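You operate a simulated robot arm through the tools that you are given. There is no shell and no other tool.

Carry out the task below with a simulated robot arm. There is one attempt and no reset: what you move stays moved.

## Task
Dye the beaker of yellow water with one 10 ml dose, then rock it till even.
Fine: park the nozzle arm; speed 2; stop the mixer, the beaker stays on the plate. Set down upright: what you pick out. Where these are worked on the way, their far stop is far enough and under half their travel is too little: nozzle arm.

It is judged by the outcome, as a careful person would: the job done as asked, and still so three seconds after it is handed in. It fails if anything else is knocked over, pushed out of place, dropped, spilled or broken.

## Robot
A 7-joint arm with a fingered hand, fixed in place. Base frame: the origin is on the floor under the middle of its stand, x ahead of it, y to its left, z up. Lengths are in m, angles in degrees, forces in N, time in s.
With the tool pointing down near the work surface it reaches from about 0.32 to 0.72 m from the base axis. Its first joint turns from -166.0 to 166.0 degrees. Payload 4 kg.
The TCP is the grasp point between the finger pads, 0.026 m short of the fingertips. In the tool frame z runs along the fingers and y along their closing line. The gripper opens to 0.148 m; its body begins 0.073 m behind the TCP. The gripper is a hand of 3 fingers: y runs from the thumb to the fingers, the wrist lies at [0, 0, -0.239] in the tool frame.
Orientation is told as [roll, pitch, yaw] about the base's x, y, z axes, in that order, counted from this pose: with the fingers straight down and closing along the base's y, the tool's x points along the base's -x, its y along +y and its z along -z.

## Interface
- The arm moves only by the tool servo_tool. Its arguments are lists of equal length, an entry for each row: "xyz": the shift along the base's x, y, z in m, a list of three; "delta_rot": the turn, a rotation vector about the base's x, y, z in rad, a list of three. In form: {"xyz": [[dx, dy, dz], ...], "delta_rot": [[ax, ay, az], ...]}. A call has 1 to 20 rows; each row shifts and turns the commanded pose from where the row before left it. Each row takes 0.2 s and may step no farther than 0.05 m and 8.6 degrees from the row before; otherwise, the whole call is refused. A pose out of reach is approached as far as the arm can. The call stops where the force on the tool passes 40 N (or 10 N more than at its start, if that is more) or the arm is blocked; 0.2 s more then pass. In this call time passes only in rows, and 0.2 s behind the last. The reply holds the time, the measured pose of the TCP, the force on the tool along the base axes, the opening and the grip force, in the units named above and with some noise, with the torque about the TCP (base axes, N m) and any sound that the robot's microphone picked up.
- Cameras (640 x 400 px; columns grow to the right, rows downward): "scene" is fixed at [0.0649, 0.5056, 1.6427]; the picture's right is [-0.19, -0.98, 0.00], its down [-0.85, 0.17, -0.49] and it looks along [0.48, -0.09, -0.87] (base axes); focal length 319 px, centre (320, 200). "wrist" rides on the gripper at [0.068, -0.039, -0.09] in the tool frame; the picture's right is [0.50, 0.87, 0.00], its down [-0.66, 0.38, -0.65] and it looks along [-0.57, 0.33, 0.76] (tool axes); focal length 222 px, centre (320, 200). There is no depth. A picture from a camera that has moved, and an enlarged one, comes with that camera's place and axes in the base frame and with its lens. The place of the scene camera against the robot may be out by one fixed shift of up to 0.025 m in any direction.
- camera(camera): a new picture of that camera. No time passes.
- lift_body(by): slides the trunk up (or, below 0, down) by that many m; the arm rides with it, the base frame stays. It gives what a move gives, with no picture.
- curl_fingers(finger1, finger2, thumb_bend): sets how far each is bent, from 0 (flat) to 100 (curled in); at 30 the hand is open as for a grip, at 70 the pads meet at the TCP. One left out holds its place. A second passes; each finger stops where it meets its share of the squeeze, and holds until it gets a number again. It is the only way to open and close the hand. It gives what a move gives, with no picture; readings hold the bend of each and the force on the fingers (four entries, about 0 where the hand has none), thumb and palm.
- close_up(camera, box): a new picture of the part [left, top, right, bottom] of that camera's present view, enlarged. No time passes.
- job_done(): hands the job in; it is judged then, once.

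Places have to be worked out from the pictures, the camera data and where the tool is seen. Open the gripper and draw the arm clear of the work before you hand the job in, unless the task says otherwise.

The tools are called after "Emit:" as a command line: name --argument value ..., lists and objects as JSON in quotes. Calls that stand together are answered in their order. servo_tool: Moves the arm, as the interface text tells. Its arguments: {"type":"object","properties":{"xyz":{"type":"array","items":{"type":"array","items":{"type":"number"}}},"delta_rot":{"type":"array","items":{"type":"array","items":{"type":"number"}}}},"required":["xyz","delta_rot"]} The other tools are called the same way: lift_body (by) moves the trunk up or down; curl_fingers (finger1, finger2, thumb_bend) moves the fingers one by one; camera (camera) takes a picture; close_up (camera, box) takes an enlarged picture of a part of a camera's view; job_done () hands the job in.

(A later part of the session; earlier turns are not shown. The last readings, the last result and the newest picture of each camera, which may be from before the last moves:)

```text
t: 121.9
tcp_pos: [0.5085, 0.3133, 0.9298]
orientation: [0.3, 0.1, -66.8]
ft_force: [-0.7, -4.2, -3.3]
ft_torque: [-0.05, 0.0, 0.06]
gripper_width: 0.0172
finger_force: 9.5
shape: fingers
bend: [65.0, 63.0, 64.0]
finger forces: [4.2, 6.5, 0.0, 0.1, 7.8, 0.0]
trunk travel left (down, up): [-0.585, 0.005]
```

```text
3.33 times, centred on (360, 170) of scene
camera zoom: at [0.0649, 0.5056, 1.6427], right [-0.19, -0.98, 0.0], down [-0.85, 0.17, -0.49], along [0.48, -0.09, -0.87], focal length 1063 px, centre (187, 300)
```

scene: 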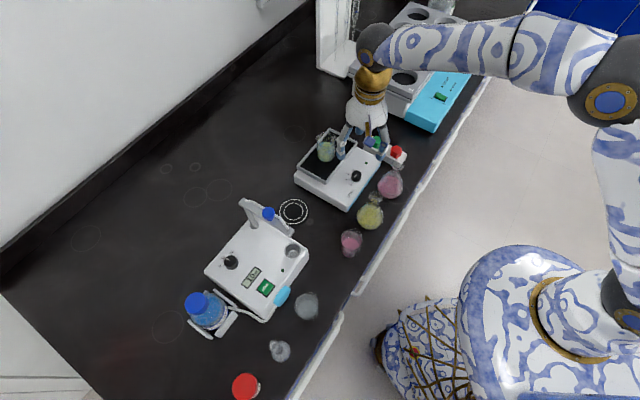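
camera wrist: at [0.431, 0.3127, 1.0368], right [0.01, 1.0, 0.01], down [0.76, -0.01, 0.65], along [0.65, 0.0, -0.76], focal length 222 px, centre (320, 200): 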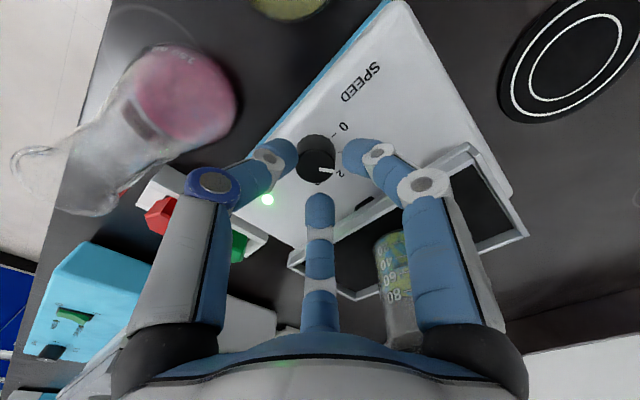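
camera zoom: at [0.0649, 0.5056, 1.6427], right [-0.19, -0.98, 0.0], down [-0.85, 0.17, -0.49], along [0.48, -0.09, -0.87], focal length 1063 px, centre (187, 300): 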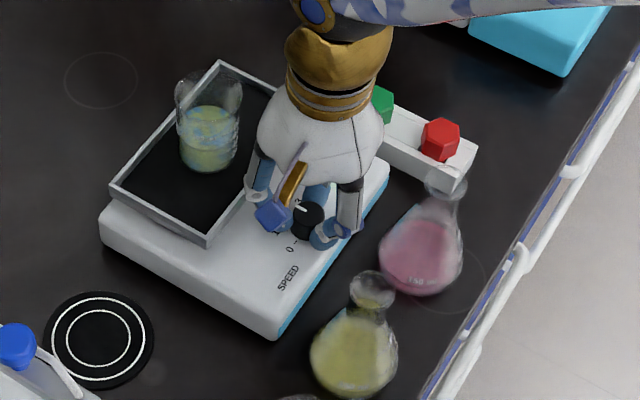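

The pointer now reads about 45°, the 2 mark. I release the knob and rise above it.

Emit:
curl_fingers --finger1 61 --finger2 61 --thumb_bend 61

Emit:
servo_tool --xyz '[[0, 0, 0.01], [0, 0, 0.02], [0, 0, 0.03], [-0.005, -0.005, 0.03], [0, 0, 0.03]]' --delta_rot '[[0, 0, 0], [0, 0, 0], [0, 0, 0], [0, 0, 0], [0, 0, 0]]'

Emit:
camera --camera "wrist"

Emit:
close_up --camera "wrist" --box '[260, 60, 380, 150]'

Emit:
close_up --camera "scene" --box '[280, 110, 440, 230]'

```text
t: 122.9
tcp_pos: [0.5071, 0.3129, 0.9307]
orientation: [0.3, 0.0, -66.6]
ft_force: [-0.6, -0.7, -0.2]
ft_torque: [-0.02, 0.0, 0.01]
gripper_width: 0.0259
finger_force: 0.2
shape: fingers
bend: [61.0, 61.0, 61.0]
finger forces: [0.1, 0.1, 0.1, 0.0, 0.1, 0.0]
trunk travel left (down, up): [-0.585, 0.005]
```

```text
t: 124.1
tcp_pos: [0.5025, 0.3062, 1.0506]
orientation: [0.2, 0.1, -66.7]
ft_force: [-0.4, 0.0, -0.4]
ft_torque: [-0.02, 0.0, -0.02]
gripper_width: 0.0262
finger_force: 0.1
shape: fingers
bend: [61.0, 61.0, 61.0]
finger forces: [0.0, 0.0, 0.1, 0.0, 0.0, 0.1]
trunk travel left (down, up): [-0.585, 0.005]
```

```text
taken
camera wrist: at [0.4404, 0.3521, 1.14], right [0.6, 0.8, 0.01], down [0.6, -0.45, 0.65], along [0.53, -0.39, -0.76], focal length 222 px, centre (320, 200)
```

wrist: 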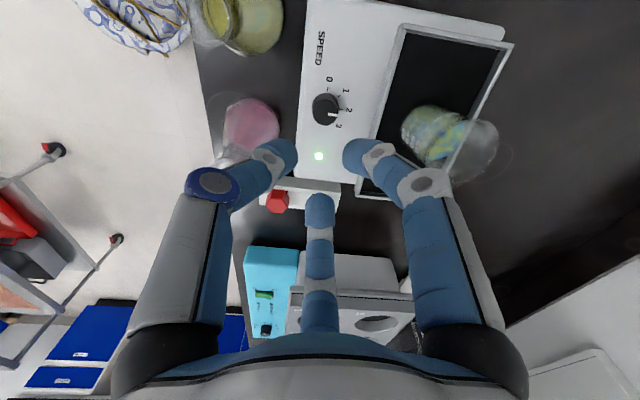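

```text
4.44 times, centred on (320, 105) of wrist
camera zoom: at [0.4404, 0.3521, 1.14], right [0.6, 0.8, 0.01], down [0.6, -0.45, 0.65], along [0.53, -0.39, -0.76], focal length 987 px, centre (320, 622)
```

zoom: 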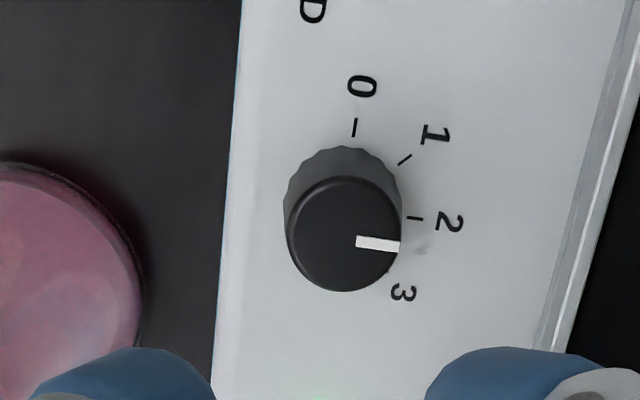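

```text
3.33 times, centred on (360, 170) of scene
camera zoom: at [0.0649, 0.5056, 1.6427], right [-0.19, -0.98, 0.0], down [-0.85, 0.17, -0.49], along [0.48, -0.09, -0.87], focal length 1063 px, centre (187, 300)
```

zoom: 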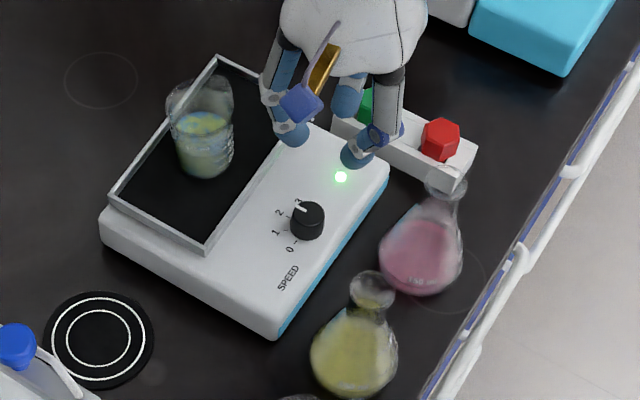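

The dial reads exactly 2 and the plate is rocking. While it mixes I look at the beaker and at the green/red box for labels.

Emit:
servo_tool --xyz '[[0, 0, 0], [0, 0, 0], [0, 0, 0], [0, 0, 0], [0, 0, 0], [0, 0, 0], [0, 0, 0], [0, 0, 0], [0, 0, 0], [0, 0, 0]]' --delta_rot '[[0, 0, 0], [0, 0, 0], [0, 0, 0], [0, 0, 0], [0, 0, 0], [0, 0, 0], [0, 0, 0], [0, 0, 0], [0, 0, 0], [0, 0, 0]]'

Emit:
close_up --camera "scene" --box '[300, 120, 380, 180]'

Emit:
close_up --camera "scene" --box '[355, 125, 419, 175]'

Emit:
close_up --camera "wrist" --box '[230, 140, 380, 340]'

```text
t: 126.3
tcp_pos: [0.5028, 0.3062, 1.0491]
orientation: [0.3, 0.2, -66.6]
ft_force: [0.9, 0.0, 1.0]
ft_torque: [0.0, 0.03, 0.01]
gripper_width: 0.0258
finger_force: 0.0
shape: fingers
bend: [61.0, 61.0, 61.0]
finger forces: [0.1, 0.1, 0.0, 0.0, 0.0, 0.1]
trunk travel left (down, up): [-0.585, 0.005]
```

```text
6.67 times, centred on (340, 150) of scene
camera zoom: at [0.0649, 0.5056, 1.6427], right [-0.19, -0.98, 0.0], down [-0.85, 0.17, -0.49], along [0.48, -0.09, -0.87], focal length 2126 px, centre (187, 533)
```

zoom: 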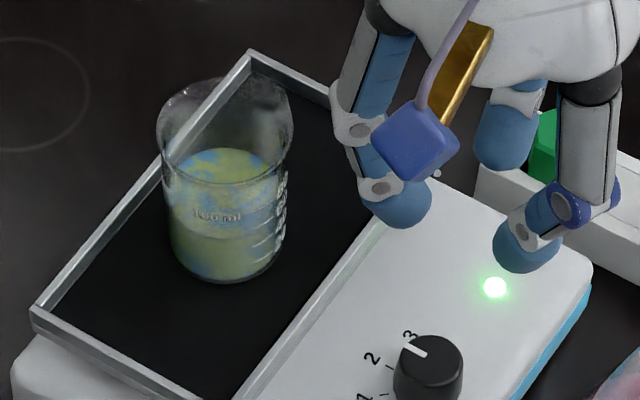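

```text
8.00 times, centred on (387, 150) of scene
camera zoom: at [0.0649, 0.5056, 1.6427], right [-0.19, -0.98, 0.0], down [-0.85, 0.17, -0.49], along [0.48, -0.09, -0.87], focal length 2551 px, centre (-216, 600)
```

zoom: 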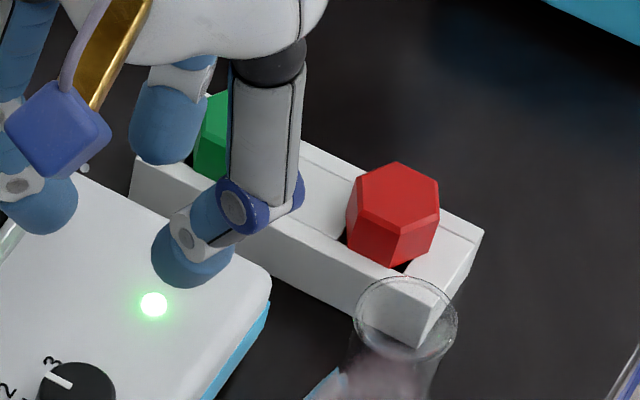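

```text
2.00 times, centred on (305, 240) of wrist
camera zoom: at [0.4406, 0.3523, 1.1395], right [0.6, 0.8, 0.01], down [0.61, -0.45, 0.65], along [0.53, -0.39, -0.76], focal length 444 px, centre (350, 120)
```

zoom: 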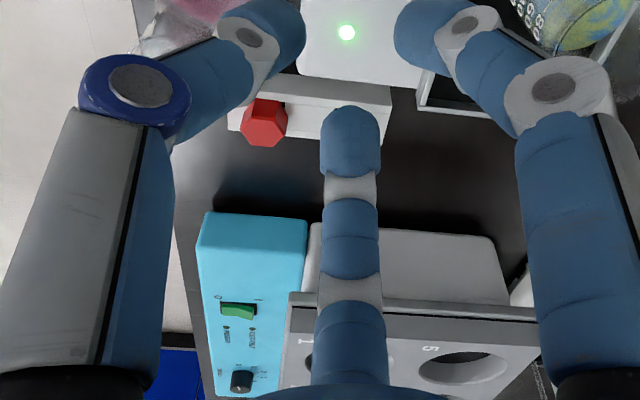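

The green and red hex pieces are just loose parts lying in a white holder, not buttons, so the dial itself starts and stops the rocker. I let it rock and watch the beaker.

Emit:
servo_tool --xyz '[[0, 0, 0], [0, 0, 0], [0, 0, 0], [0, 0, 0], [0, 0, 0], [0, 0, 0], [0, 0, 0], [0, 0, 0], [0, 0, 0], [0, 0, 0], [0, 0, 0], [0, 0, 0], [0, 0, 0], [0, 0, 0], [0, 0, 0], [0, 0, 0], [0, 0, 0], [0, 0, 0], [0, 0, 0], [0, 0, 0]]' --delta_rot '[[0, 0, 0], [0, 0, 0], [0, 0, 0], [0, 0, 0], [0, 0, 0], [0, 0, 0], [0, 0, 0], [0, 0, 0], [0, 0, 0], [0, 0, 0], [0, 0, 0], [0, 0, 0], [0, 0, 0], [0, 0, 0], [0, 0, 0], [0, 0, 0], [0, 0, 0], [0, 0, 0], [0, 0, 0], [0, 0, 0]]'

Emit:
close_up --camera "scene" --box '[300, 120, 380, 180]'

```text
t: 130.5
tcp_pos: [0.5026, 0.3062, 1.0499]
orientation: [0.3, 0.1, -66.6]
ft_force: [-0.3, -0.2, 0.1]
ft_torque: [-0.01, -0.01, -0.02]
gripper_width: 0.0261
finger_force: 0.0
shape: fingers
bend: [61.0, 61.0, 61.0]
finger forces: [0.1, 0.1, 0.1, 0.1, 0.0, 0.0]
trunk travel left (down, up): [-0.585, 0.005]
```

```text
6.67 times, centred on (340, 150) of scene
camera zoom: at [0.0649, 0.5056, 1.6427], right [-0.19, -0.98, 0.0], down [-0.85, 0.17, -0.49], along [0.48, -0.09, -0.87], focal length 2126 px, centre (187, 533)
```

zoom: 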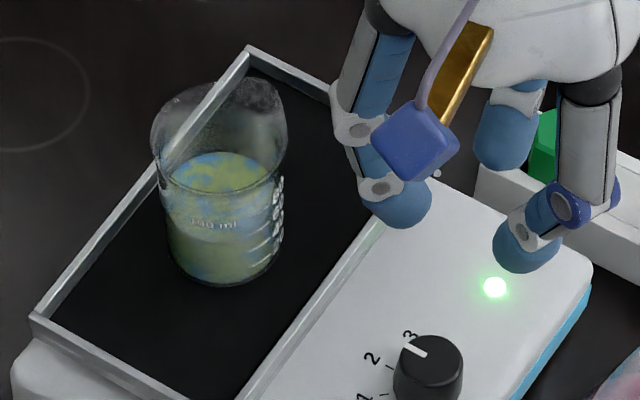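

Still streaky but greener. I keep waiting.

Emit:
servo_tool --xyz '[[0, 0, 0], [0, 0, 0], [0, 0, 0], [0, 0, 0], [0, 0, 0], [0, 0, 0], [0, 0, 0], [0, 0, 0], [0, 0, 0], [0, 0, 0], [0, 0, 0], [0, 0, 0], [0, 0, 0], [0, 0, 0], [0, 0, 0], [0, 0, 0], [0, 0, 0], [0, 0, 0], [0, 0, 0], [0, 0, 0]]' --delta_rot '[[0, 0, 0], [0, 0, 0], [0, 0, 0], [0, 0, 0], [0, 0, 0], [0, 0, 0], [0, 0, 0], [0, 0, 0], [0, 0, 0], [0, 0, 0], [0, 0, 0], [0, 0, 0], [0, 0, 0], [0, 0, 0], [0, 0, 0], [0, 0, 0], [0, 0, 0], [0, 0, 0], [0, 0, 0], [0, 0, 0]]'

Emit:
servo_tool --xyz '[[0, 0, 0], [0, 0, 0], [0, 0, 0], [0, 0, 0], [0, 0, 0], [0, 0, 0], [0, 0, 0], [0, 0, 0], [0, 0, 0], [0, 0, 0], [0, 0, 0], [0, 0, 0], [0, 0, 0], [0, 0, 0], [0, 0, 0], [0, 0, 0], [0, 0, 0], [0, 0, 0], [0, 0, 0], [0, 0, 0]]' --delta_rot '[[0, 0, 0], [0, 0, 0], [0, 0, 0], [0, 0, 0], [0, 0, 0], [0, 0, 0], [0, 0, 0], [0, 0, 0], [0, 0, 0], [0, 0, 0], [0, 0, 0], [0, 0, 0], [0, 0, 0], [0, 0, 0], [0, 0, 0], [0, 0, 0], [0, 0, 0], [0, 0, 0], [0, 0, 0], [0, 0, 0]]'

Emit:
close_up --camera "scene" --box '[300, 120, 380, 180]'

```text
t: 134.7
tcp_pos: [0.5024, 0.3059, 1.0495]
orientation: [0.2, 0.1, -66.7]
ft_force: [-0.5, 0.0, -0.3]
ft_torque: [-0.04, -0.03, 0.01]
gripper_width: 0.026
finger_force: 0.0
shape: fingers
bend: [61.0, 61.0, 61.0]
finger forces: [0.0, 0.1, 0.1, 0.1, 0.0, 0.1]
trunk travel left (down, up): [-0.585, 0.005]
```

```text
t: 138.9
tcp_pos: [0.5013, 0.3062, 1.0497]
orientation: [0.2, 0.1, -66.6]
ft_force: [0.3, -0.6, 1.0]
ft_torque: [0.0, -0.02, 0.02]
gripper_width: 0.0259
finger_force: 0.2
shape: fingers
bend: [61.0, 61.0, 61.0]
finger forces: [0.0, 0.1, 0.0, 0.0, 0.0, 0.0]
trunk travel left (down, up): [-0.585, 0.005]
```

```text
6.67 times, centred on (340, 150) of scene
camera zoom: at [0.0649, 0.5056, 1.6427], right [-0.19, -0.98, 0.0], down [-0.85, 0.17, -0.49], along [0.48, -0.09, -0.87], focal length 2126 px, centre (187, 533)
```

zoom: 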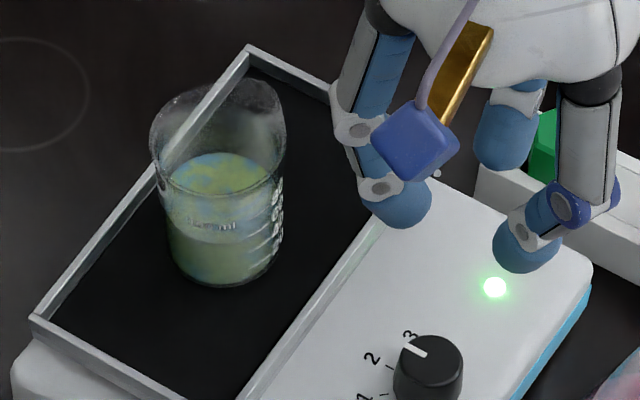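

Mixing progresses. I wait further.

Emit:
servo_tool --xyz '[[0, 0, 0], [0, 0, 0], [0, 0, 0], [0, 0, 0], [0, 0, 0], [0, 0, 0], [0, 0, 0], [0, 0, 0], [0, 0, 0], [0, 0, 0], [0, 0, 0], [0, 0, 0], [0, 0, 0], [0, 0, 0], [0, 0, 0], [0, 0, 0], [0, 0, 0], [0, 0, 0], [0, 0, 0], [0, 0, 0]]' --delta_rot '[[0, 0, 0], [0, 0, 0], [0, 0, 0], [0, 0, 0], [0, 0, 0], [0, 0, 0], [0, 0, 0], [0, 0, 0], [0, 0, 0], [0, 0, 0], [0, 0, 0], [0, 0, 0], [0, 0, 0], [0, 0, 0], [0, 0, 0], [0, 0, 0], [0, 0, 0], [0, 0, 0], [0, 0, 0], [0, 0, 0]]'

Emit:
servo_tool --xyz '[[0, 0, 0], [0, 0, 0], [0, 0, 0], [0, 0, 0], [0, 0, 0], [0, 0, 0], [0, 0, 0], [0, 0, 0], [0, 0, 0], [0, 0, 0], [0, 0, 0], [0, 0, 0], [0, 0, 0], [0, 0, 0], [0, 0, 0], [0, 0, 0], [0, 0, 0], [0, 0, 0], [0, 0, 0], [0, 0, 0]]' --delta_rot '[[0, 0, 0], [0, 0, 0], [0, 0, 0], [0, 0, 0], [0, 0, 0], [0, 0, 0], [0, 0, 0], [0, 0, 0], [0, 0, 0], [0, 0, 0], [0, 0, 0], [0, 0, 0], [0, 0, 0], [0, 0, 0], [0, 0, 0], [0, 0, 0], [0, 0, 0], [0, 0, 0], [0, 0, 0], [0, 0, 0]]'

Emit:
close_up --camera "scene" --box '[300, 120, 380, 180]'

Emit:
close_up --camera "wrist" --box '[380, 70, 520, 200]'

```text
t: 143.1
tcp_pos: [0.5023, 0.3062, 1.0496]
orientation: [0.4, 0.0, -66.6]
ft_force: [-0.2, -0.2, 0.2]
ft_torque: [0.01, 0.0, -0.01]
gripper_width: 0.0262
finger_force: 0.1
shape: fingers
bend: [61.0, 61.0, 61.0]
finger forces: [0.0, 0.1, 0.0, 0.0, 0.1, 0.1]
trunk travel left (down, up): [-0.585, 0.005]
```

```text
t: 147.3
tcp_pos: [0.5019, 0.3064, 1.0496]
orientation: [0.3, 0.0, -66.6]
ft_force: [-0.3, -0.8, 0.9]
ft_torque: [-0.01, -0.01, -0.01]
gripper_width: 0.0261
finger_force: 0.0
shape: fingers
bend: [61.0, 61.0, 61.0]
finger forces: [0.1, 0.0, 0.0, 0.0, 0.1, 0.0]
trunk travel left (down, up): [-0.585, 0.005]
```

```text
6.67 times, centred on (340, 150) of scene
camera zoom: at [0.0649, 0.5056, 1.6427], right [-0.19, -0.98, 0.0], down [-0.85, 0.17, -0.49], along [0.48, -0.09, -0.87], focal length 2126 px, centre (187, 533)
```

zoom: 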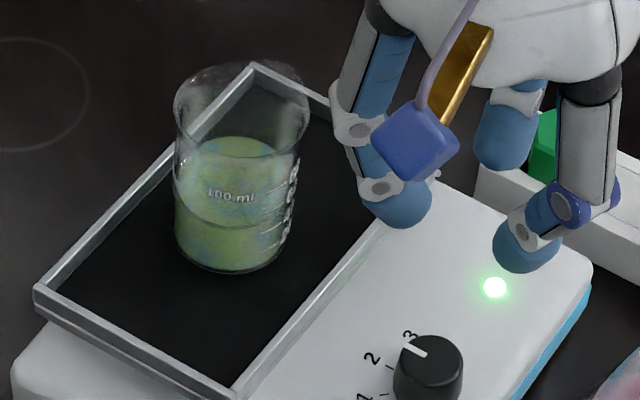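

```text
3.08 times, centred on (450, 135) of wrist
camera zoom: at [0.4406, 0.3523, 1.1395], right [0.6, 0.8, 0.01], down [0.61, -0.45, 0.65], along [0.53, -0.39, -0.76], focal length 684 px, centre (-80, 400)
```

zoom: 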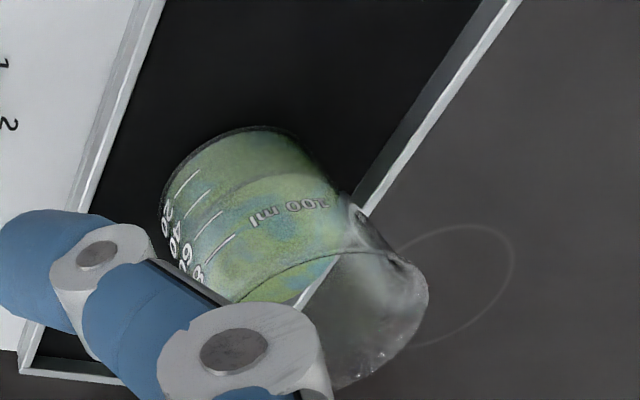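

Nearly uniform green with faint mottling left. I wait more.

Emit:
servo_tool --xyz '[[0, 0, 0], [0, 0, 0], [0, 0, 0], [0, 0, 0], [0, 0, 0], [0, 0, 0], [0, 0, 0], [0, 0, 0], [0, 0, 0], [0, 0, 0], [0, 0, 0], [0, 0, 0], [0, 0, 0], [0, 0, 0], [0, 0, 0], [0, 0, 0], [0, 0, 0], [0, 0, 0], [0, 0, 0], [0, 0, 0]]' --delta_rot '[[0, 0, 0], [0, 0, 0], [0, 0, 0], [0, 0, 0], [0, 0, 0], [0, 0, 0], [0, 0, 0], [0, 0, 0], [0, 0, 0], [0, 0, 0], [0, 0, 0], [0, 0, 0], [0, 0, 0], [0, 0, 0], [0, 0, 0], [0, 0, 0], [0, 0, 0], [0, 0, 0], [0, 0, 0], [0, 0, 0]]'

Emit:
servo_tool --xyz '[[0, 0, 0], [0, 0, 0], [0, 0, 0], [0, 0, 0], [0, 0, 0], [0, 0, 0], [0, 0, 0], [0, 0, 0], [0, 0, 0], [0, 0, 0], [0, 0, 0], [0, 0, 0], [0, 0, 0], [0, 0, 0], [0, 0, 0], [0, 0, 0], [0, 0, 0], [0, 0, 0], [0, 0, 0], [0, 0, 0]]' --delta_rot '[[0, 0, 0], [0, 0, 0], [0, 0, 0], [0, 0, 0], [0, 0, 0], [0, 0, 0], [0, 0, 0], [0, 0, 0], [0, 0, 0], [0, 0, 0], [0, 0, 0], [0, 0, 0], [0, 0, 0], [0, 0, 0], [0, 0, 0], [0, 0, 0], [0, 0, 0], [0, 0, 0], [0, 0, 0], [0, 0, 0]]'

Emit:
close_up --camera "scene" --box '[300, 120, 380, 180]'

Emit:
close_up --camera "wrist" --box '[380, 70, 520, 200]'

```text
t: 151.5
tcp_pos: [0.5019, 0.3074, 1.0512]
orientation: [0.3, 0.1, -66.6]
ft_force: [0.6, 0.4, -0.7]
ft_torque: [-0.01, 0.02, 0.01]
gripper_width: 0.0261
finger_force: 0.0
shape: fingers
bend: [61.0, 61.0, 61.0]
finger forces: [0.0, 0.0, 0.0, 0.0, 0.0, 0.1]
trunk travel left (down, up): [-0.585, 0.005]
```

```text
t: 155.7
tcp_pos: [0.5029, 0.3067, 1.0498]
orientation: [0.4, 0.1, -66.6]
ft_force: [0.4, 0.3, -0.1]
ft_torque: [0.02, 0.01, -0.01]
gripper_width: 0.0257
finger_force: 0.1
shape: fingers
bend: [61.0, 61.0, 61.0]
finger forces: [0.1, 0.0, 0.0, 0.1, 0.0, 0.0]
trunk travel left (down, up): [-0.585, 0.005]
```

```text
6.67 times, centred on (340, 150) of scene
camera zoom: at [0.0649, 0.5056, 1.6427], right [-0.19, -0.98, 0.0], down [-0.85, 0.17, -0.49], along [0.48, -0.09, -0.87], focal length 2126 px, centre (187, 533)
```

zoom: 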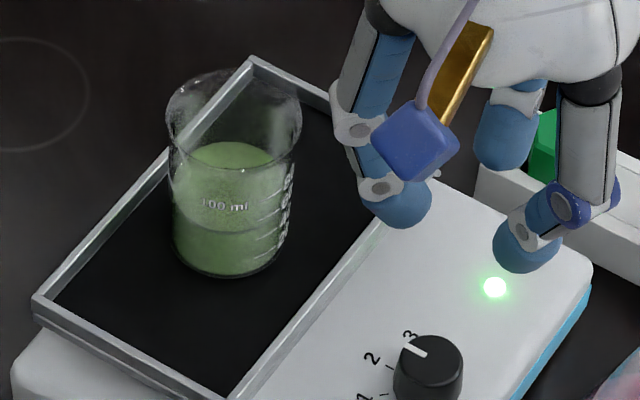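

```text
3.08 times, centred on (450, 135) of wrist
camera zoom: at [0.4406, 0.3523, 1.1395], right [0.6, 0.8, 0.01], down [0.61, -0.45, 0.65], along [0.53, -0.39, -0.76], focal length 684 px, centre (-80, 400)
```

zoom: 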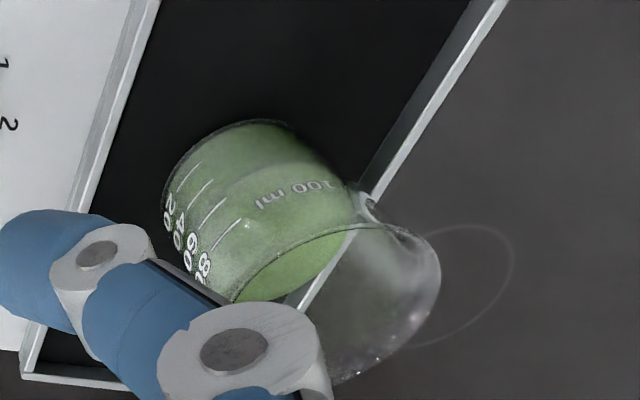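

The liquid is an even green now. I prepare to turn the dial back to 0: yaw to -58, open slightly and come down over the knob.

Emit:
curl_fingers --finger1 58 --finger2 58 --thumb_bend 58

Emit:
servo_tool --xyz '[[0.0055, 0.0057, -0.02], [0, 0, -0.03], [0, 0, -0.03], [0, 0, -0.022]]' --delta_rot '[[0, 0, 0.147], [0, 0, 0], [0, 0, 0], [0, 0, 0]]'

Emit:
close_up --camera "wrist" --box '[220, 80, 420, 260]'

Emit:
close_up --camera "scene" --box '[280, 110, 440, 230]'

```text
t: 156.7
tcp_pos: [0.503, 0.307, 1.0492]
orientation: [0.3, 0.2, -66.6]
ft_force: [-1.0, 0.1, 0.0]
ft_torque: [0.0, 0.01, 0.0]
gripper_width: 0.0386
finger_force: 0.0
shape: fingers
bend: [57.0, 57.0, 57.0]
finger forces: [0.0, 0.0, 0.1, 0.2, 0.0, 0.0]
trunk travel left (down, up): [-0.585, 0.005]
```

```text
t: 157.7
tcp_pos: [0.5085, 0.3141, 0.9472]
orientation: [0.3, 0.1, -58.2]
ft_force: [0.4, -0.3, -0.1]
ft_torque: [-0.02, 0.01, -0.03]
gripper_width: 0.0389
finger_force: 0.0
shape: fingers
bend: [57.0, 57.0, 57.0]
finger forces: [0.0, 0.1, 0.1, 0.1, 0.0, 0.0]
trunk travel left (down, up): [-0.585, 0.005]
```

```text
2.22 times, centred on (320, 170) of wrist
camera zoom: at [0.4406, 0.3506, 1.0363], right [0.47, 0.88, 0.01], down [0.67, -0.36, 0.65], along [0.58, -0.3, -0.76], focal length 494 px, centre (320, 267)
```

zoom: 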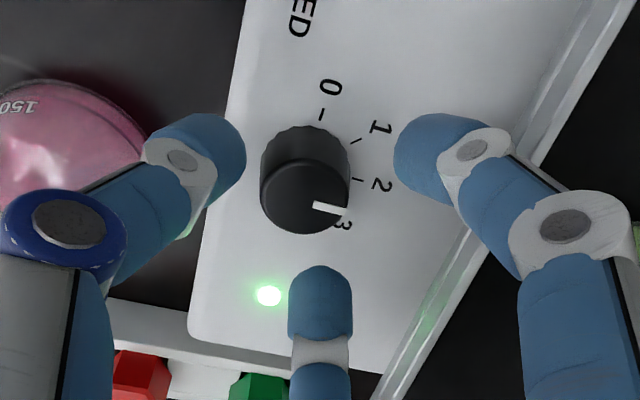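

```text
3.33 times, centred on (360, 170) of scene
camera zoom: at [0.0649, 0.5056, 1.6427], right [-0.19, -0.98, 0.0], down [-0.85, 0.17, -0.49], along [0.48, -0.09, -0.87], focal length 1063 px, centre (187, 300)
```

zoom: 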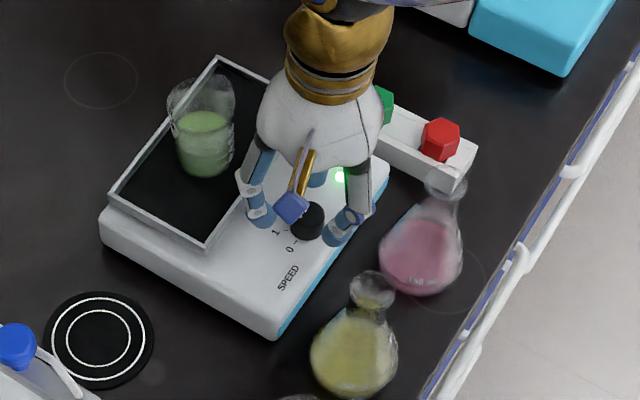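

The knob is about 4 mm off to one side; I correct that, lower, and grip.

Emit:
servo_tool --xyz '[[-0.0015, -0.003, -0.006], [0, 0, -0.007]]' --delta_rot '[[0, 0, 0], [0, 0, 0]]'

Emit:
curl_fingers --finger1 61 --finger2 61 --thumb_bend 61

Emit:
servo_tool --xyz '[[0, 0, -0.004]]' --delta_rot '[[0, 0, 0]]'

Emit:
curl_fingers --finger1 70 --finger2 70 --thumb_bend 70

Emit:
close_up --camera "wrist" --box '[220, 80, 420, 260]'

```text
t: 158.3
tcp_pos: [0.5069, 0.3113, 0.9341]
orientation: [0.2, 0.2, -58.1]
ft_force: [0.5, -0.4, 0.1]
ft_torque: [0.0, -0.03, 0.0]
gripper_width: 0.0391
finger_force: 0.1
shape: fingers
bend: [57.0, 57.0, 57.0]
finger forces: [0.0, 0.1, 0.1, 0.0, 0.0, 0.0]
trunk travel left (down, up): [-0.585, 0.005]
```

```text
t: 159.3
tcp_pos: [0.5066, 0.3104, 0.9331]
orientation: [0.3, 0.0, -58.2]
ft_force: [0.2, -0.7, 0.5]
ft_torque: [-0.02, 0.04, 0.04]
gripper_width: 0.0273
finger_force: 0.1
shape: fingers
bend: [61.0, 61.0, 61.0]
finger forces: [0.0, 0.1, 0.0, 0.1, 0.0, 0.0]
trunk travel left (down, up): [-0.585, 0.005]
```

```text
t: 159.7
tcp_pos: [0.5074, 0.3099, 0.9293]
orientation: [0.3, 0.1, -58.2]
ft_force: [0.3, 0.5, 0.4]
ft_torque: [-0.01, 0.02, 0.0]
gripper_width: 0.0272
finger_force: 0.0
shape: fingers
bend: [61.0, 61.0, 61.0]
finger forces: [0.0, 0.0, 0.0, 0.1, 0.0, 0.0]
trunk travel left (down, up): [-0.585, 0.005]
```

```text
t: 160.7
tcp_pos: [0.5053, 0.3104, 0.9296]
orientation: [0.3, 0.1, -58.2]
ft_force: [-0.9, -2.2, -1.9]
ft_torque: [-0.06, 0.04, -0.01]
gripper_width: 0.0168
finger_force: 9.6
shape: fingers
bend: [64.0, 63.0, 65.0]
finger forces: [4.8, 5.8, 0.1, 0.1, 7.9, 0.0]
trunk travel left (down, up): [-0.585, 0.005]
```

```text
2.22 times, centred on (320, 170) of wrist
camera zoom: at [0.4385, 0.3467, 1.0194], right [0.47, 0.88, 0.01], down [0.67, -0.36, 0.65], along [0.58, -0.3, -0.76], focal length 494 px, centre (320, 267)
```

zoom: 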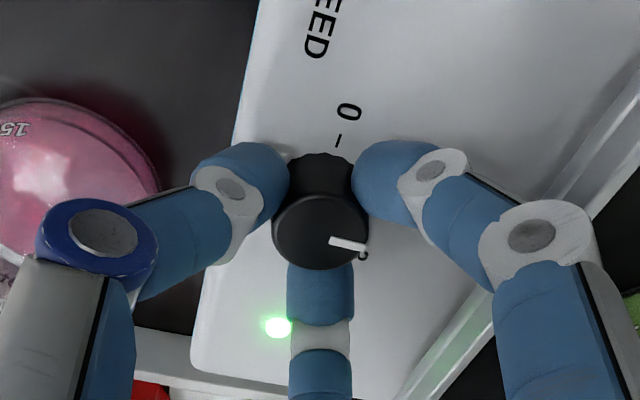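

Gripped. I turn +32 degrees.

Emit:
servo_tool --xyz '[[0, 0, 0], [0, 0, 0], [0, 0, 0], [0, 0, 0], [0, 0, 0]]' --delta_rot '[[0, 0, 0.112], [0, 0, 0.112], [0, 0, 0.112], [0, 0, 0.112], [0, 0, 0.112]]'

Emit:
close_up --camera "wrist" --box '[220, 80, 420, 260]'

```text
t: 161.9
tcp_pos: [0.5056, 0.3094, 0.9299]
orientation: [0.4, 0.3, -25.8]
ft_force: [-3.0, -1.5, -6.7]
ft_torque: [-0.04, 0.09, 0.0]
gripper_width: 0.0166
finger_force: 8.7
shape: fingers
bend: [64.0, 63.0, 65.0]
finger forces: [4.7, 4.9, 0.0, 0.0, 8.2, 0.1]
trunk travel left (down, up): [-0.585, 0.005]
```

```text
2.22 times, centred on (320, 170) of wrist
camera zoom: at [0.4302, 0.3039, 1.0203], right [-0.07, 1.0, 0.01], down [0.76, 0.05, 0.65], along [0.65, 0.05, -0.76], focal length 494 px, centre (320, 267)
```

zoom: 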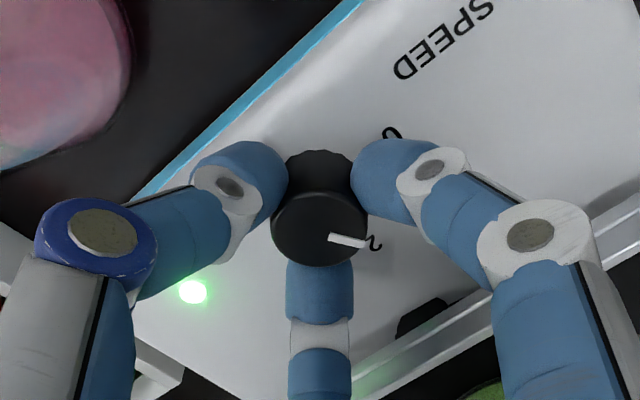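

The pointer moved to about 77°. I release, lift, turn the hand back and regrip.

Emit:
curl_fingers --finger1 61 --finger2 61 --thumb_bend 61

Emit:
servo_tool --xyz '[[0, 0, 0.008], [0.001, 0.001, 0.009], [0, 0, 0], [0, 0, 0], [0, 0, 0], [0, 0, 0], [0, 0, 0]]' --delta_rot '[[0, 0, 0], [0, 0, 0], [0, 0, -0.112], [0, 0, -0.112], [0, 0, -0.112], [0, 0, -0.112], [0, 0, -0.112]]'

Emit:
curl_fingers --finger1 58 --finger2 58 --thumb_bend 58

Emit:
close_up --camera "wrist" --box '[220, 80, 420, 260]'

```text
t: 162.9
tcp_pos: [0.5072, 0.3095, 0.9312]
orientation: [0.2, 0.0, -26.0]
ft_force: [0.2, -0.2, 0.5]
ft_torque: [-0.02, 0.02, 0.03]
gripper_width: 0.0257
finger_force: 0.1
shape: fingers
bend: [61.0, 61.0, 61.0]
finger forces: [0.0, 0.0, 0.0, 0.0, 0.1, 0.0]
trunk travel left (down, up): [-0.585, 0.005]
```

```text
t: 164.5
tcp_pos: [0.5078, 0.3117, 0.9474]
orientation: [0.3, 0.2, -58.3]
ft_force: [-0.2, 0.0, 0.5]
ft_torque: [0.01, -0.01, 0.02]
gripper_width: 0.0259
finger_force: 0.0
shape: fingers
bend: [61.0, 61.0, 61.0]
finger forces: [0.0, 0.1, 0.1, 0.0, 0.0, 0.1]
trunk travel left (down, up): [-0.585, 0.005]
```

```text
t: 165.5
tcp_pos: [0.5077, 0.3114, 0.9475]
orientation: [0.3, 0.1, -58.2]
ft_force: [-0.4, 0.0, 0.2]
ft_torque: [0.01, 0.01, -0.01]
gripper_width: 0.0386
finger_force: 0.0
shape: fingers
bend: [57.0, 57.0, 57.0]
finger forces: [0.0, 0.0, 0.0, 0.0, 0.0, 0.0]
trunk travel left (down, up): [-0.585, 0.005]
```

```text
2.22 times, centred on (320, 170) of wrist
camera zoom: at [0.4399, 0.3477, 1.0374], right [0.47, 0.88, 0.01], down [0.67, -0.36, 0.65], along [0.58, -0.3, -0.76], focal length 494 px, centre (320, 267)
```

zoom: 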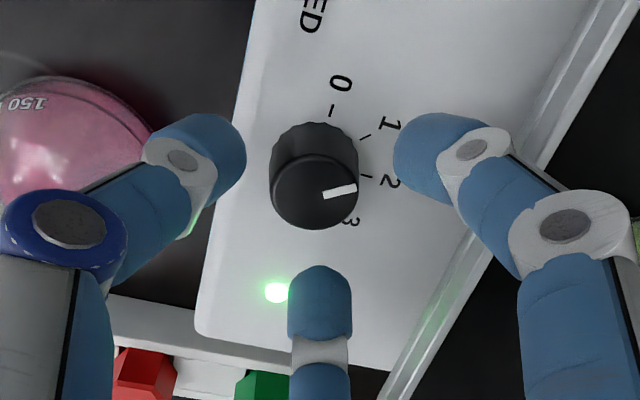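

The hand is centred over the knob again; I lower and grip once more.

Emit:
servo_tool --xyz '[[-0.0005, -0.0005, -0.007], [0, 0, -0.006]]' --delta_rot '[[0, 0, 0], [0, 0, 0]]'

Emit:
curl_fingers --finger1 61 --finger2 61 --thumb_bend 61

Emit:
servo_tool --xyz '[[0, 0, -0.0045]]' --delta_rot '[[0, 0, 0]]'

Emit:
curl_fingers --finger1 70 --finger2 70 --thumb_bend 70

Emit:
servo_tool --xyz '[[0, 0, 0], [0, 0, 0], [0, 0, 0], [0, 0, 0], [0, 0, 0]]' --delta_rot '[[0, 0, 0.112], [0, 0, 0.112], [0, 0, 0.112], [0, 0, 0.112], [0, 0, 0.112]]'

Emit:
close_up --camera "wrist" --box '[220, 80, 420, 260]'

```text
t: 166.1
tcp_pos: [0.5085, 0.3101, 0.9353]
orientation: [0.3, 0.1, -58.3]
ft_force: [0.6, -0.4, 0.5]
ft_torque: [-0.02, 0.03, 0.02]
gripper_width: 0.0391
finger_force: 0.0
shape: fingers
bend: [57.0, 57.0, 57.0]
finger forces: [0.0, 0.0, 0.0, 0.1, 0.0, 0.0]
trunk travel left (down, up): [-0.585, 0.005]
```

```text
t: 167.1
tcp_pos: [0.508, 0.3104, 0.9344]
orientation: [0.2, 0.1, -58.3]
ft_force: [0.4, 0.0, -1.1]
ft_torque: [-0.01, -0.01, 0.02]
gripper_width: 0.0269
finger_force: 0.0
shape: fingers
bend: [61.0, 61.0, 61.0]
finger forces: [0.0, 0.0, 0.1, 0.0, 0.0, 0.1]
trunk travel left (down, up): [-0.585, 0.005]
```

```text
t: 167.5
tcp_pos: [0.5087, 0.3109, 0.9307]
orientation: [0.4, 0.0, -58.2]
ft_force: [0.0, -0.1, 0.1]
ft_torque: [-0.01, 0.01, 0.04]
gripper_width: 0.0268
finger_force: 0.0
shape: fingers
bend: [61.0, 61.0, 61.0]
finger forces: [0.0, 0.0, 0.0, 0.1, 0.0, 0.0]
trunk travel left (down, up): [-0.585, 0.005]
```

```text
t: 168.5
tcp_pos: [0.5085, 0.3102, 0.9306]
orientation: [0.4, 0.2, -58.1]
ft_force: [-3.4, -2.6, -2.3]
ft_torque: [-0.09, 0.11, 0.02]
gripper_width: 0.0173
finger_force: 9.5
shape: fingers
bend: [64.0, 64.0, 65.0]
finger forces: [4.6, 5.2, 0.0, 0.1, 9.1, 0.0]
trunk travel left (down, up): [-0.585, 0.005]
```

```text
t: 169.7
tcp_pos: [0.5072, 0.3116, 0.9302]
orientation: [0.3, 0.2, -25.9]
ft_force: [-1.4, -2.6, -2.5]
ft_torque: [-0.06, 0.04, 0.0]
gripper_width: 0.0175
finger_force: 9.1
shape: fingers
bend: [64.0, 64.0, 65.0]
finger forces: [5.2, 5.2, 0.0, 0.0, 8.3, 0.0]
trunk travel left (down, up): [-0.585, 0.005]
```

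```text
2.22 times, centred on (320, 170) of wrist
camera zoom: at [0.4306, 0.3045, 1.0203], right [-0.07, 1.0, 0.01], down [0.76, 0.05, 0.65], along [0.65, 0.05, -0.76], focal length 494 px, centre (320, 267)
```

zoom: 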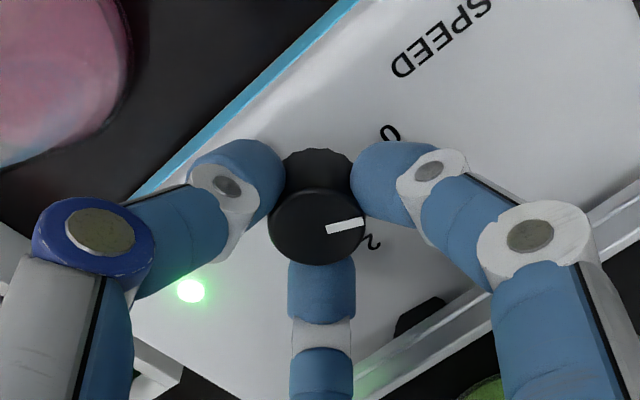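

The pointer is near 110°. One more regrasp for the last ~27 degrees to 0.

Emit:
curl_fingers --finger1 61 --finger2 61 --thumb_bend 61

Emit:
servo_tool --xyz '[[0, 0, 0.008], [0, 0, 0.009], [0, 0, 0], [0, 0, 0], [0, 0, 0], [0, 0, 0], [0, 0, 0]]' --delta_rot '[[0, 0, 0], [0, 0, 0], [0, 0, -0.112], [0, 0, -0.112], [0, 0, -0.112], [0, 0, -0.112], [0, 0, -0.112]]'

Emit:
curl_fingers --finger1 58 --finger2 58 --thumb_bend 58

Emit:
close_up --camera "wrist" --box '[220, 80, 420, 260]'

```text
t: 170.7
tcp_pos: [0.5079, 0.311, 0.9303]
orientation: [0.3, 0.1, -25.9]
ft_force: [-0.4, 0.6, 0.1]
ft_torque: [-0.01, 0.02, 0.03]
gripper_width: 0.026
finger_force: 0.0
shape: fingers
bend: [61.0, 61.0, 61.0]
finger forces: [0.0, 0.0, 0.1, 0.0, 0.0, 0.0]
trunk travel left (down, up): [-0.585, 0.005]
```

```text
t: 172.3
tcp_pos: [0.5072, 0.3102, 0.9487]
orientation: [0.2, 0.3, -58.3]
ft_force: [0.2, 0.0, -0.9]
ft_torque: [0.01, 0.0, 0.0]
gripper_width: 0.0262
finger_force: 0.0
shape: fingers
bend: [61.0, 61.0, 61.0]
finger forces: [0.0, 0.0, 0.0, 0.0, 0.0, 0.0]
trunk travel left (down, up): [-0.585, 0.005]
```

```text
t: 173.3
tcp_pos: [0.5077, 0.311, 0.9472]
orientation: [0.3, 0.1, -58.2]
ft_force: [-0.1, -0.4, 0.7]
ft_torque: [0.01, 0.02, 0.03]
gripper_width: 0.0384
finger_force: 0.0
shape: fingers
bend: [57.0, 57.0, 57.0]
finger forces: [0.1, 0.1, 0.0, 0.1, 0.1, 0.1]
trunk travel left (down, up): [-0.585, 0.005]
```

```text
2.22 times, centred on (320, 170) of wrist
camera zoom: at [0.4393, 0.347, 1.0375], right [0.47, 0.88, 0.01], down [0.67, -0.36, 0.65], along [0.58, -0.3, -0.76], focal length 494 px, centre (320, 267)
```

zoom: 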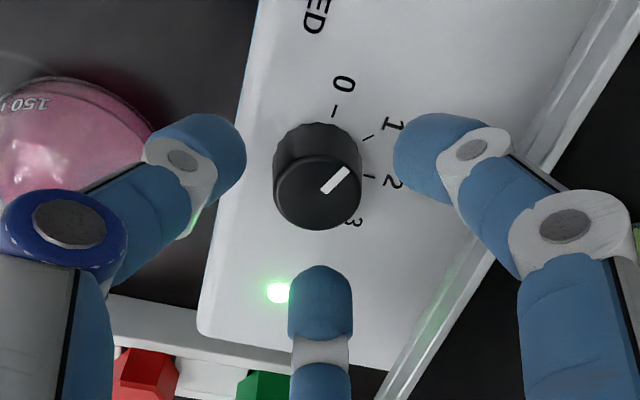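

Emit:
servo_tool --xyz '[[0, 0, -0.007], [0, 0, -0.006]]' --delta_rot '[[0, 0, 0], [0, 0, 0]]'

Emit:
curl_fingers --finger1 61 --finger2 61 --thumb_bend 61

Emit:
servo_tool --xyz '[[0, 0, -0.0045]]' --delta_rot '[[0, 0, 0]]'

Emit:
curl_fingers --finger1 70 --finger2 70 --thumb_bend 70

Emit:
servo_tool --xyz '[[0, 0, 0], [0, 0, 0], [0, 0, 0], [0, 0, 0], [0, 0, 0]]' --delta_rot '[[0, 0, 0.096], [0, 0, 0.096], [0, 0, 0.096], [0, 0, 0.096], [0, 0, 0.096]]'

Emit:
close_up --camera "wrist" --box '[220, 80, 420, 260]'

```text
t: 173.9
tcp_pos: [0.5075, 0.311, 0.9343]
orientation: [0.2, 0.0, -58.2]
ft_force: [0.6, -0.2, -0.3]
ft_torque: [0.03, -0.02, -0.01]
gripper_width: 0.0388
finger_force: 0.1
shape: fingers
bend: [57.0, 57.0, 57.0]
finger forces: [0.1, 0.0, 0.0, 0.1, 0.0, 0.0]
trunk travel left (down, up): [-0.585, 0.005]
```

```text
t: 174.9
tcp_pos: [0.5074, 0.3109, 0.9346]
orientation: [0.3, 0.1, -58.3]
ft_force: [-0.2, 1.1, 0.3]
ft_torque: [0.0, -0.06, 0.02]
gripper_width: 0.0269
finger_force: 0.2
shape: fingers
bend: [61.0, 61.0, 61.0]
finger forces: [0.0, 0.1, 0.1, 0.0, 0.1, 0.1]
trunk travel left (down, up): [-0.585, 0.005]
```

```text
t: 175.3
tcp_pos: [0.5065, 0.3107, 0.9311]
orientation: [0.4, 0.1, -58.2]
ft_force: [-0.4, -0.3, -0.6]
ft_torque: [0.0, 0.03, 0.02]
gripper_width: 0.0266
finger_force: 0.1
shape: fingers
bend: [61.0, 61.0, 61.0]
finger forces: [0.1, 0.0, 0.0, 0.0, 0.0, 0.0]
trunk travel left (down, up): [-0.585, 0.005]
```

```text
t: 176.3
tcp_pos: [0.5071, 0.3108, 0.9324]
orientation: [0.3, 0.1, -58.2]
ft_force: [-2.4, -1.6, -1.6]
ft_torque: [-0.03, 0.05, 0.0]
gripper_width: 0.0166
finger_force: 9.4
shape: fingers
bend: [64.0, 63.0, 65.0]
finger forces: [4.7, 5.7, 0.1, 0.0, 8.3, 0.0]
trunk travel left (down, up): [-0.585, 0.005]
```

```text
t: 177.5
tcp_pos: [0.5056, 0.3113, 0.9305]
orientation: [0.3, 0.1, -30.5]
ft_force: [-4.9, -2.6, 4.0]
ft_torque: [-0.08, 0.16, -0.05]
gripper_width: 0.0167
finger_force: 10.6
shape: fingers
bend: [64.0, 63.0, 65.0]
finger forces: [5.0, 6.3, 0.0, 0.1, 10.7, 0.1]
trunk travel left (down, up): [-0.585, 0.005]
```

```text
2.22 times, centred on (320, 170) of wrist
camera zoom: at [0.4298, 0.3106, 1.0201], right [0.01, 1.0, 0.01], down [0.76, -0.01, 0.65], along [0.65, 0.0, -0.76], focal length 494 px, centre (320, 267)
```

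zoom: 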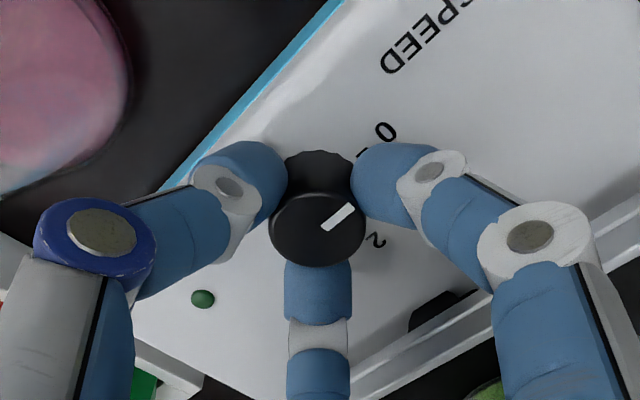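

The LED is off, so the dial is at 0 and the rocker should be stopped. I release the knob and rise clear.

Emit:
curl_fingers --finger1 60 --finger2 60 --thumb_bend 60

Emit:
servo_tool --xyz '[[0, 0, 0.01], [0, 0, 0.02], [0, 0, 0.03], [-0.004, -0.004, 0.03], [-0.004, -0.004, 0.03]]' --delta_rot '[[0, 0, 0], [0, 0, 0], [0, 0, 0], [0, 0, 0], [0, 0, 0]]'

Emit:
close_up --camera "wrist" --box '[240, 60, 400, 180]'

Emit:
close_up --camera "scene" --box '[280, 110, 440, 230]'

```text
t: 178.5
tcp_pos: [0.5075, 0.31, 0.9304]
orientation: [0.3, 0.0, -30.5]
ft_force: [-0.2, -0.1, 1.2]
ft_torque: [-0.01, 0.0, 0.0]
gripper_width: 0.0292
finger_force: 0.1
shape: fingers
bend: [60.0, 60.0, 60.0]
finger forces: [0.0, 0.0, 0.0, 0.0, 0.0, 0.0]
trunk travel left (down, up): [-0.585, 0.005]
```

```text
t: 179.7
tcp_pos: [0.4986, 0.3022, 1.0505]
orientation: [0.3, 0.1, -30.6]
ft_force: [0.3, -0.2, 0.4]
ft_torque: [-0.03, 0.01, 0.03]
gripper_width: 0.029
finger_force: 0.1
shape: fingers
bend: [60.0, 60.0, 60.0]
finger forces: [0.0, 0.0, 0.0, 0.1, 0.1, 0.1]
trunk travel left (down, up): [-0.585, 0.005]
```

```text
3.33 times, centred on (320, 120) of wrist
camera zoom: at [0.4218, 0.3023, 1.1411], right [0.01, 1.0, 0.01], down [0.76, -0.01, 0.65], along [0.65, 0.0, -0.76], focal length 740 px, centre (320, 467)
```

zoom: 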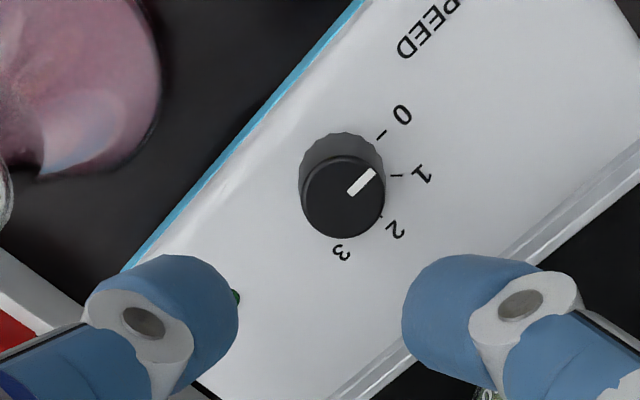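

```text
3.33 times, centred on (360, 170) of scene
camera zoom: at [0.0649, 0.5056, 1.6427], right [-0.19, -0.98, 0.0], down [-0.85, 0.17, -0.49], along [0.48, -0.09, -0.87], focal length 1063 px, centre (187, 300)
```

zoom: 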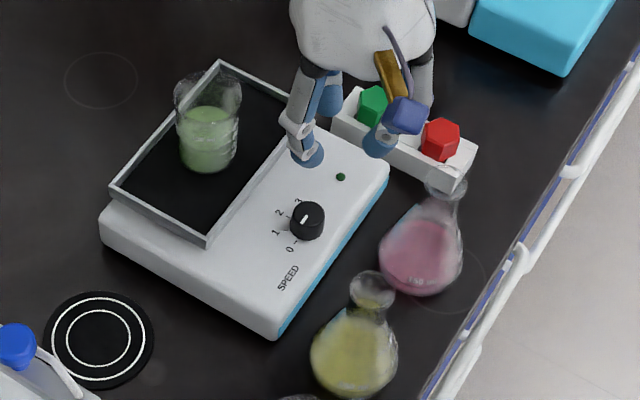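

Pointer at 0, LED off, liquid even green, beaker standing on the plate. I open the hand and draw the arm back and up, clear of the work.

Emit:
servo_tool --xyz '[[-0.01, -0.008, 0.035], [-0.025, -0.018, 0.03], [-0.03, -0.022, 0.02], [-0.03, -0.025, 0.015], [-0.03, -0.025, 0.01]]' --delta_rot '[[0, 0, 0], [0, 0, 0], [0, 0, 0], [0, 0, 0], [0, 0, 0]]'

Emit:
curl_fingers --finger1 30 --finger2 30 --thumb_bend 30

Emit:
camera --camera "scene"

Emit:
close_up --camera "scene" --box '[280, 110, 440, 230]'

```text
t: 180.9
tcp_pos: [0.3707, 0.2059, 1.1606]
orientation: [0.3, 0.1, -30.7]
ft_force: [0.0, 0.2, -0.4]
ft_torque: [0.03, -0.04, 0.0]
gripper_width: 0.0293
finger_force: 0.0
shape: fingers
bend: [60.0, 60.0, 60.0]
finger forces: [0.1, 0.1, 0.0, 0.1, 0.0, 0.1]
trunk travel left (down, up): [-0.585, 0.005]
```

```text
t: 181.9
tcp_pos: [0.3738, 0.2049, 1.1605]
orientation: [0.3, 0.1, -30.5]
ft_force: [-0.6, 0.6, -0.1]
ft_torque: [0.03, -0.03, -0.04]
gripper_width: 0.1264
finger_force: 0.1
shape: fingers
bend: [30.0, 30.0, 30.0]
finger forces: [0.0, 0.0, 0.0, 0.0, 0.0, 0.0]
trunk travel left (down, up): [-0.585, 0.005]
```

```text
taken
```

scene: 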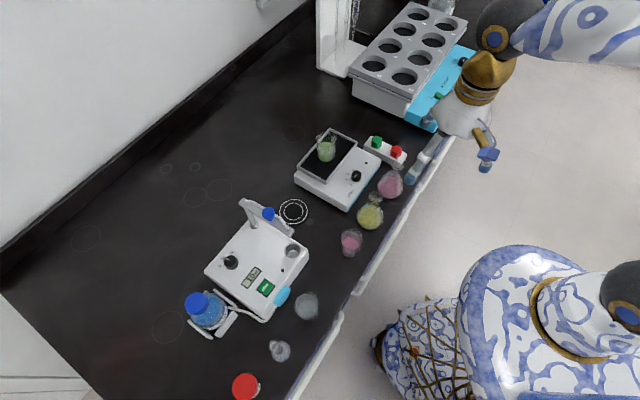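

```text
3.33 times, centred on (360, 170) of scene
camera zoom: at [0.0649, 0.5056, 1.6427], right [-0.19, -0.98, 0.0], down [-0.85, 0.17, -0.49], along [0.48, -0.09, -0.87], focal length 1063 px, centre (187, 300)
```

zoom: 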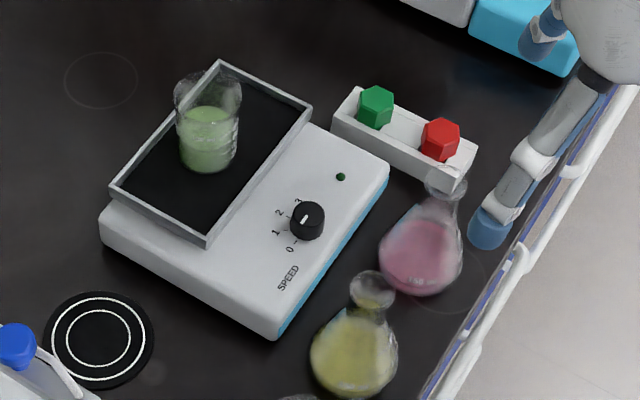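

Everything looks in place. I wait a moment and compare the plate again to confirm that it is really still and the colour even.

Emit:
servo_tool --xyz '[[0, 0, 0], [0, 0, 0], [0, 0, 0], [0, 0, 0], [0, 0, 0]]' --delta_rot '[[0, 0, 0], [0, 0, 0], [0, 0, 0], [0, 0, 0], [0, 0, 0]]'

Emit:
close_up --camera "scene" --box '[280, 110, 440, 230]'

Emit:
close_up --camera "scene" --box '[300, 120, 380, 190]'

Emit:
close_up --camera "scene" --box '[180, 180, 340, 300]'

```text
t: 183.1
tcp_pos: [0.3726, 0.2047, 1.1601]
orientation: [0.2, 0.1, -30.7]
ft_force: [0.4, -1.2, -0.5]
ft_torque: [0.01, 0.04, 0.02]
gripper_width: 0.1265
finger_force: 0.0
shape: fingers
bend: [30.0, 30.0, 30.0]
finger forces: [0.0, 0.0, 0.1, 0.1, 0.0, 0.1]
trunk travel left (down, up): [-0.585, 0.005]
```

```text
3.33 times, centred on (360, 170) of scene
camera zoom: at [0.0649, 0.5056, 1.6427], right [-0.19, -0.98, 0.0], down [-0.85, 0.17, -0.49], along [0.48, -0.09, -0.87], focal length 1063 px, centre (187, 300)
```

zoom: 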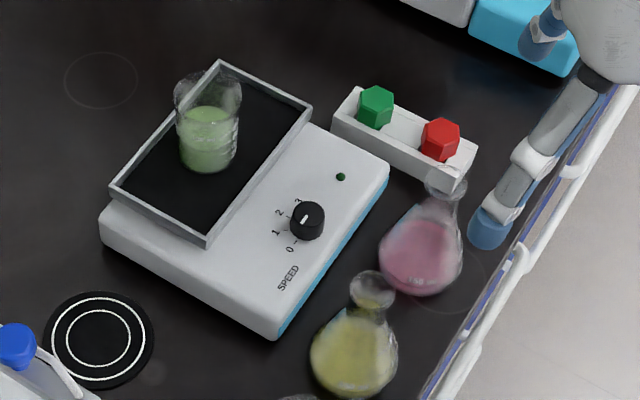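

```text
5.71 times, centred on (340, 155) of scene
camera zoom: at [0.0649, 0.5056, 1.6427], right [-0.19, -0.98, 0.0], down [-0.85, 0.17, -0.49], along [0.48, -0.09, -0.87], focal length 1822 px, centre (206, 457)
```

zoom: 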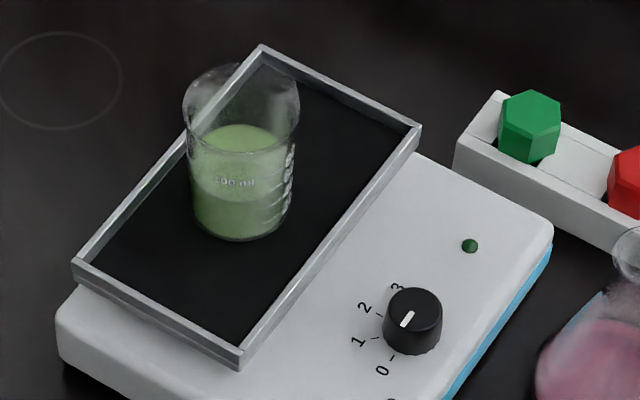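

```text
3.33 times, centred on (260, 240) of scene
camera zoom: at [0.0649, 0.5056, 1.6427], right [-0.19, -0.98, 0.0], down [-0.85, 0.17, -0.49], along [0.48, -0.09, -0.87], focal length 1063 px, centre (520, 67)
```

zoom: 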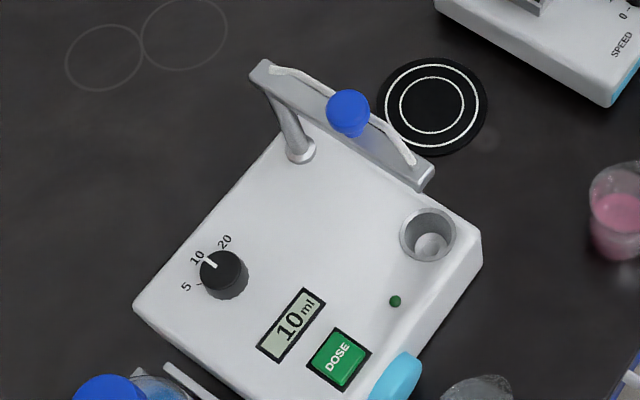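

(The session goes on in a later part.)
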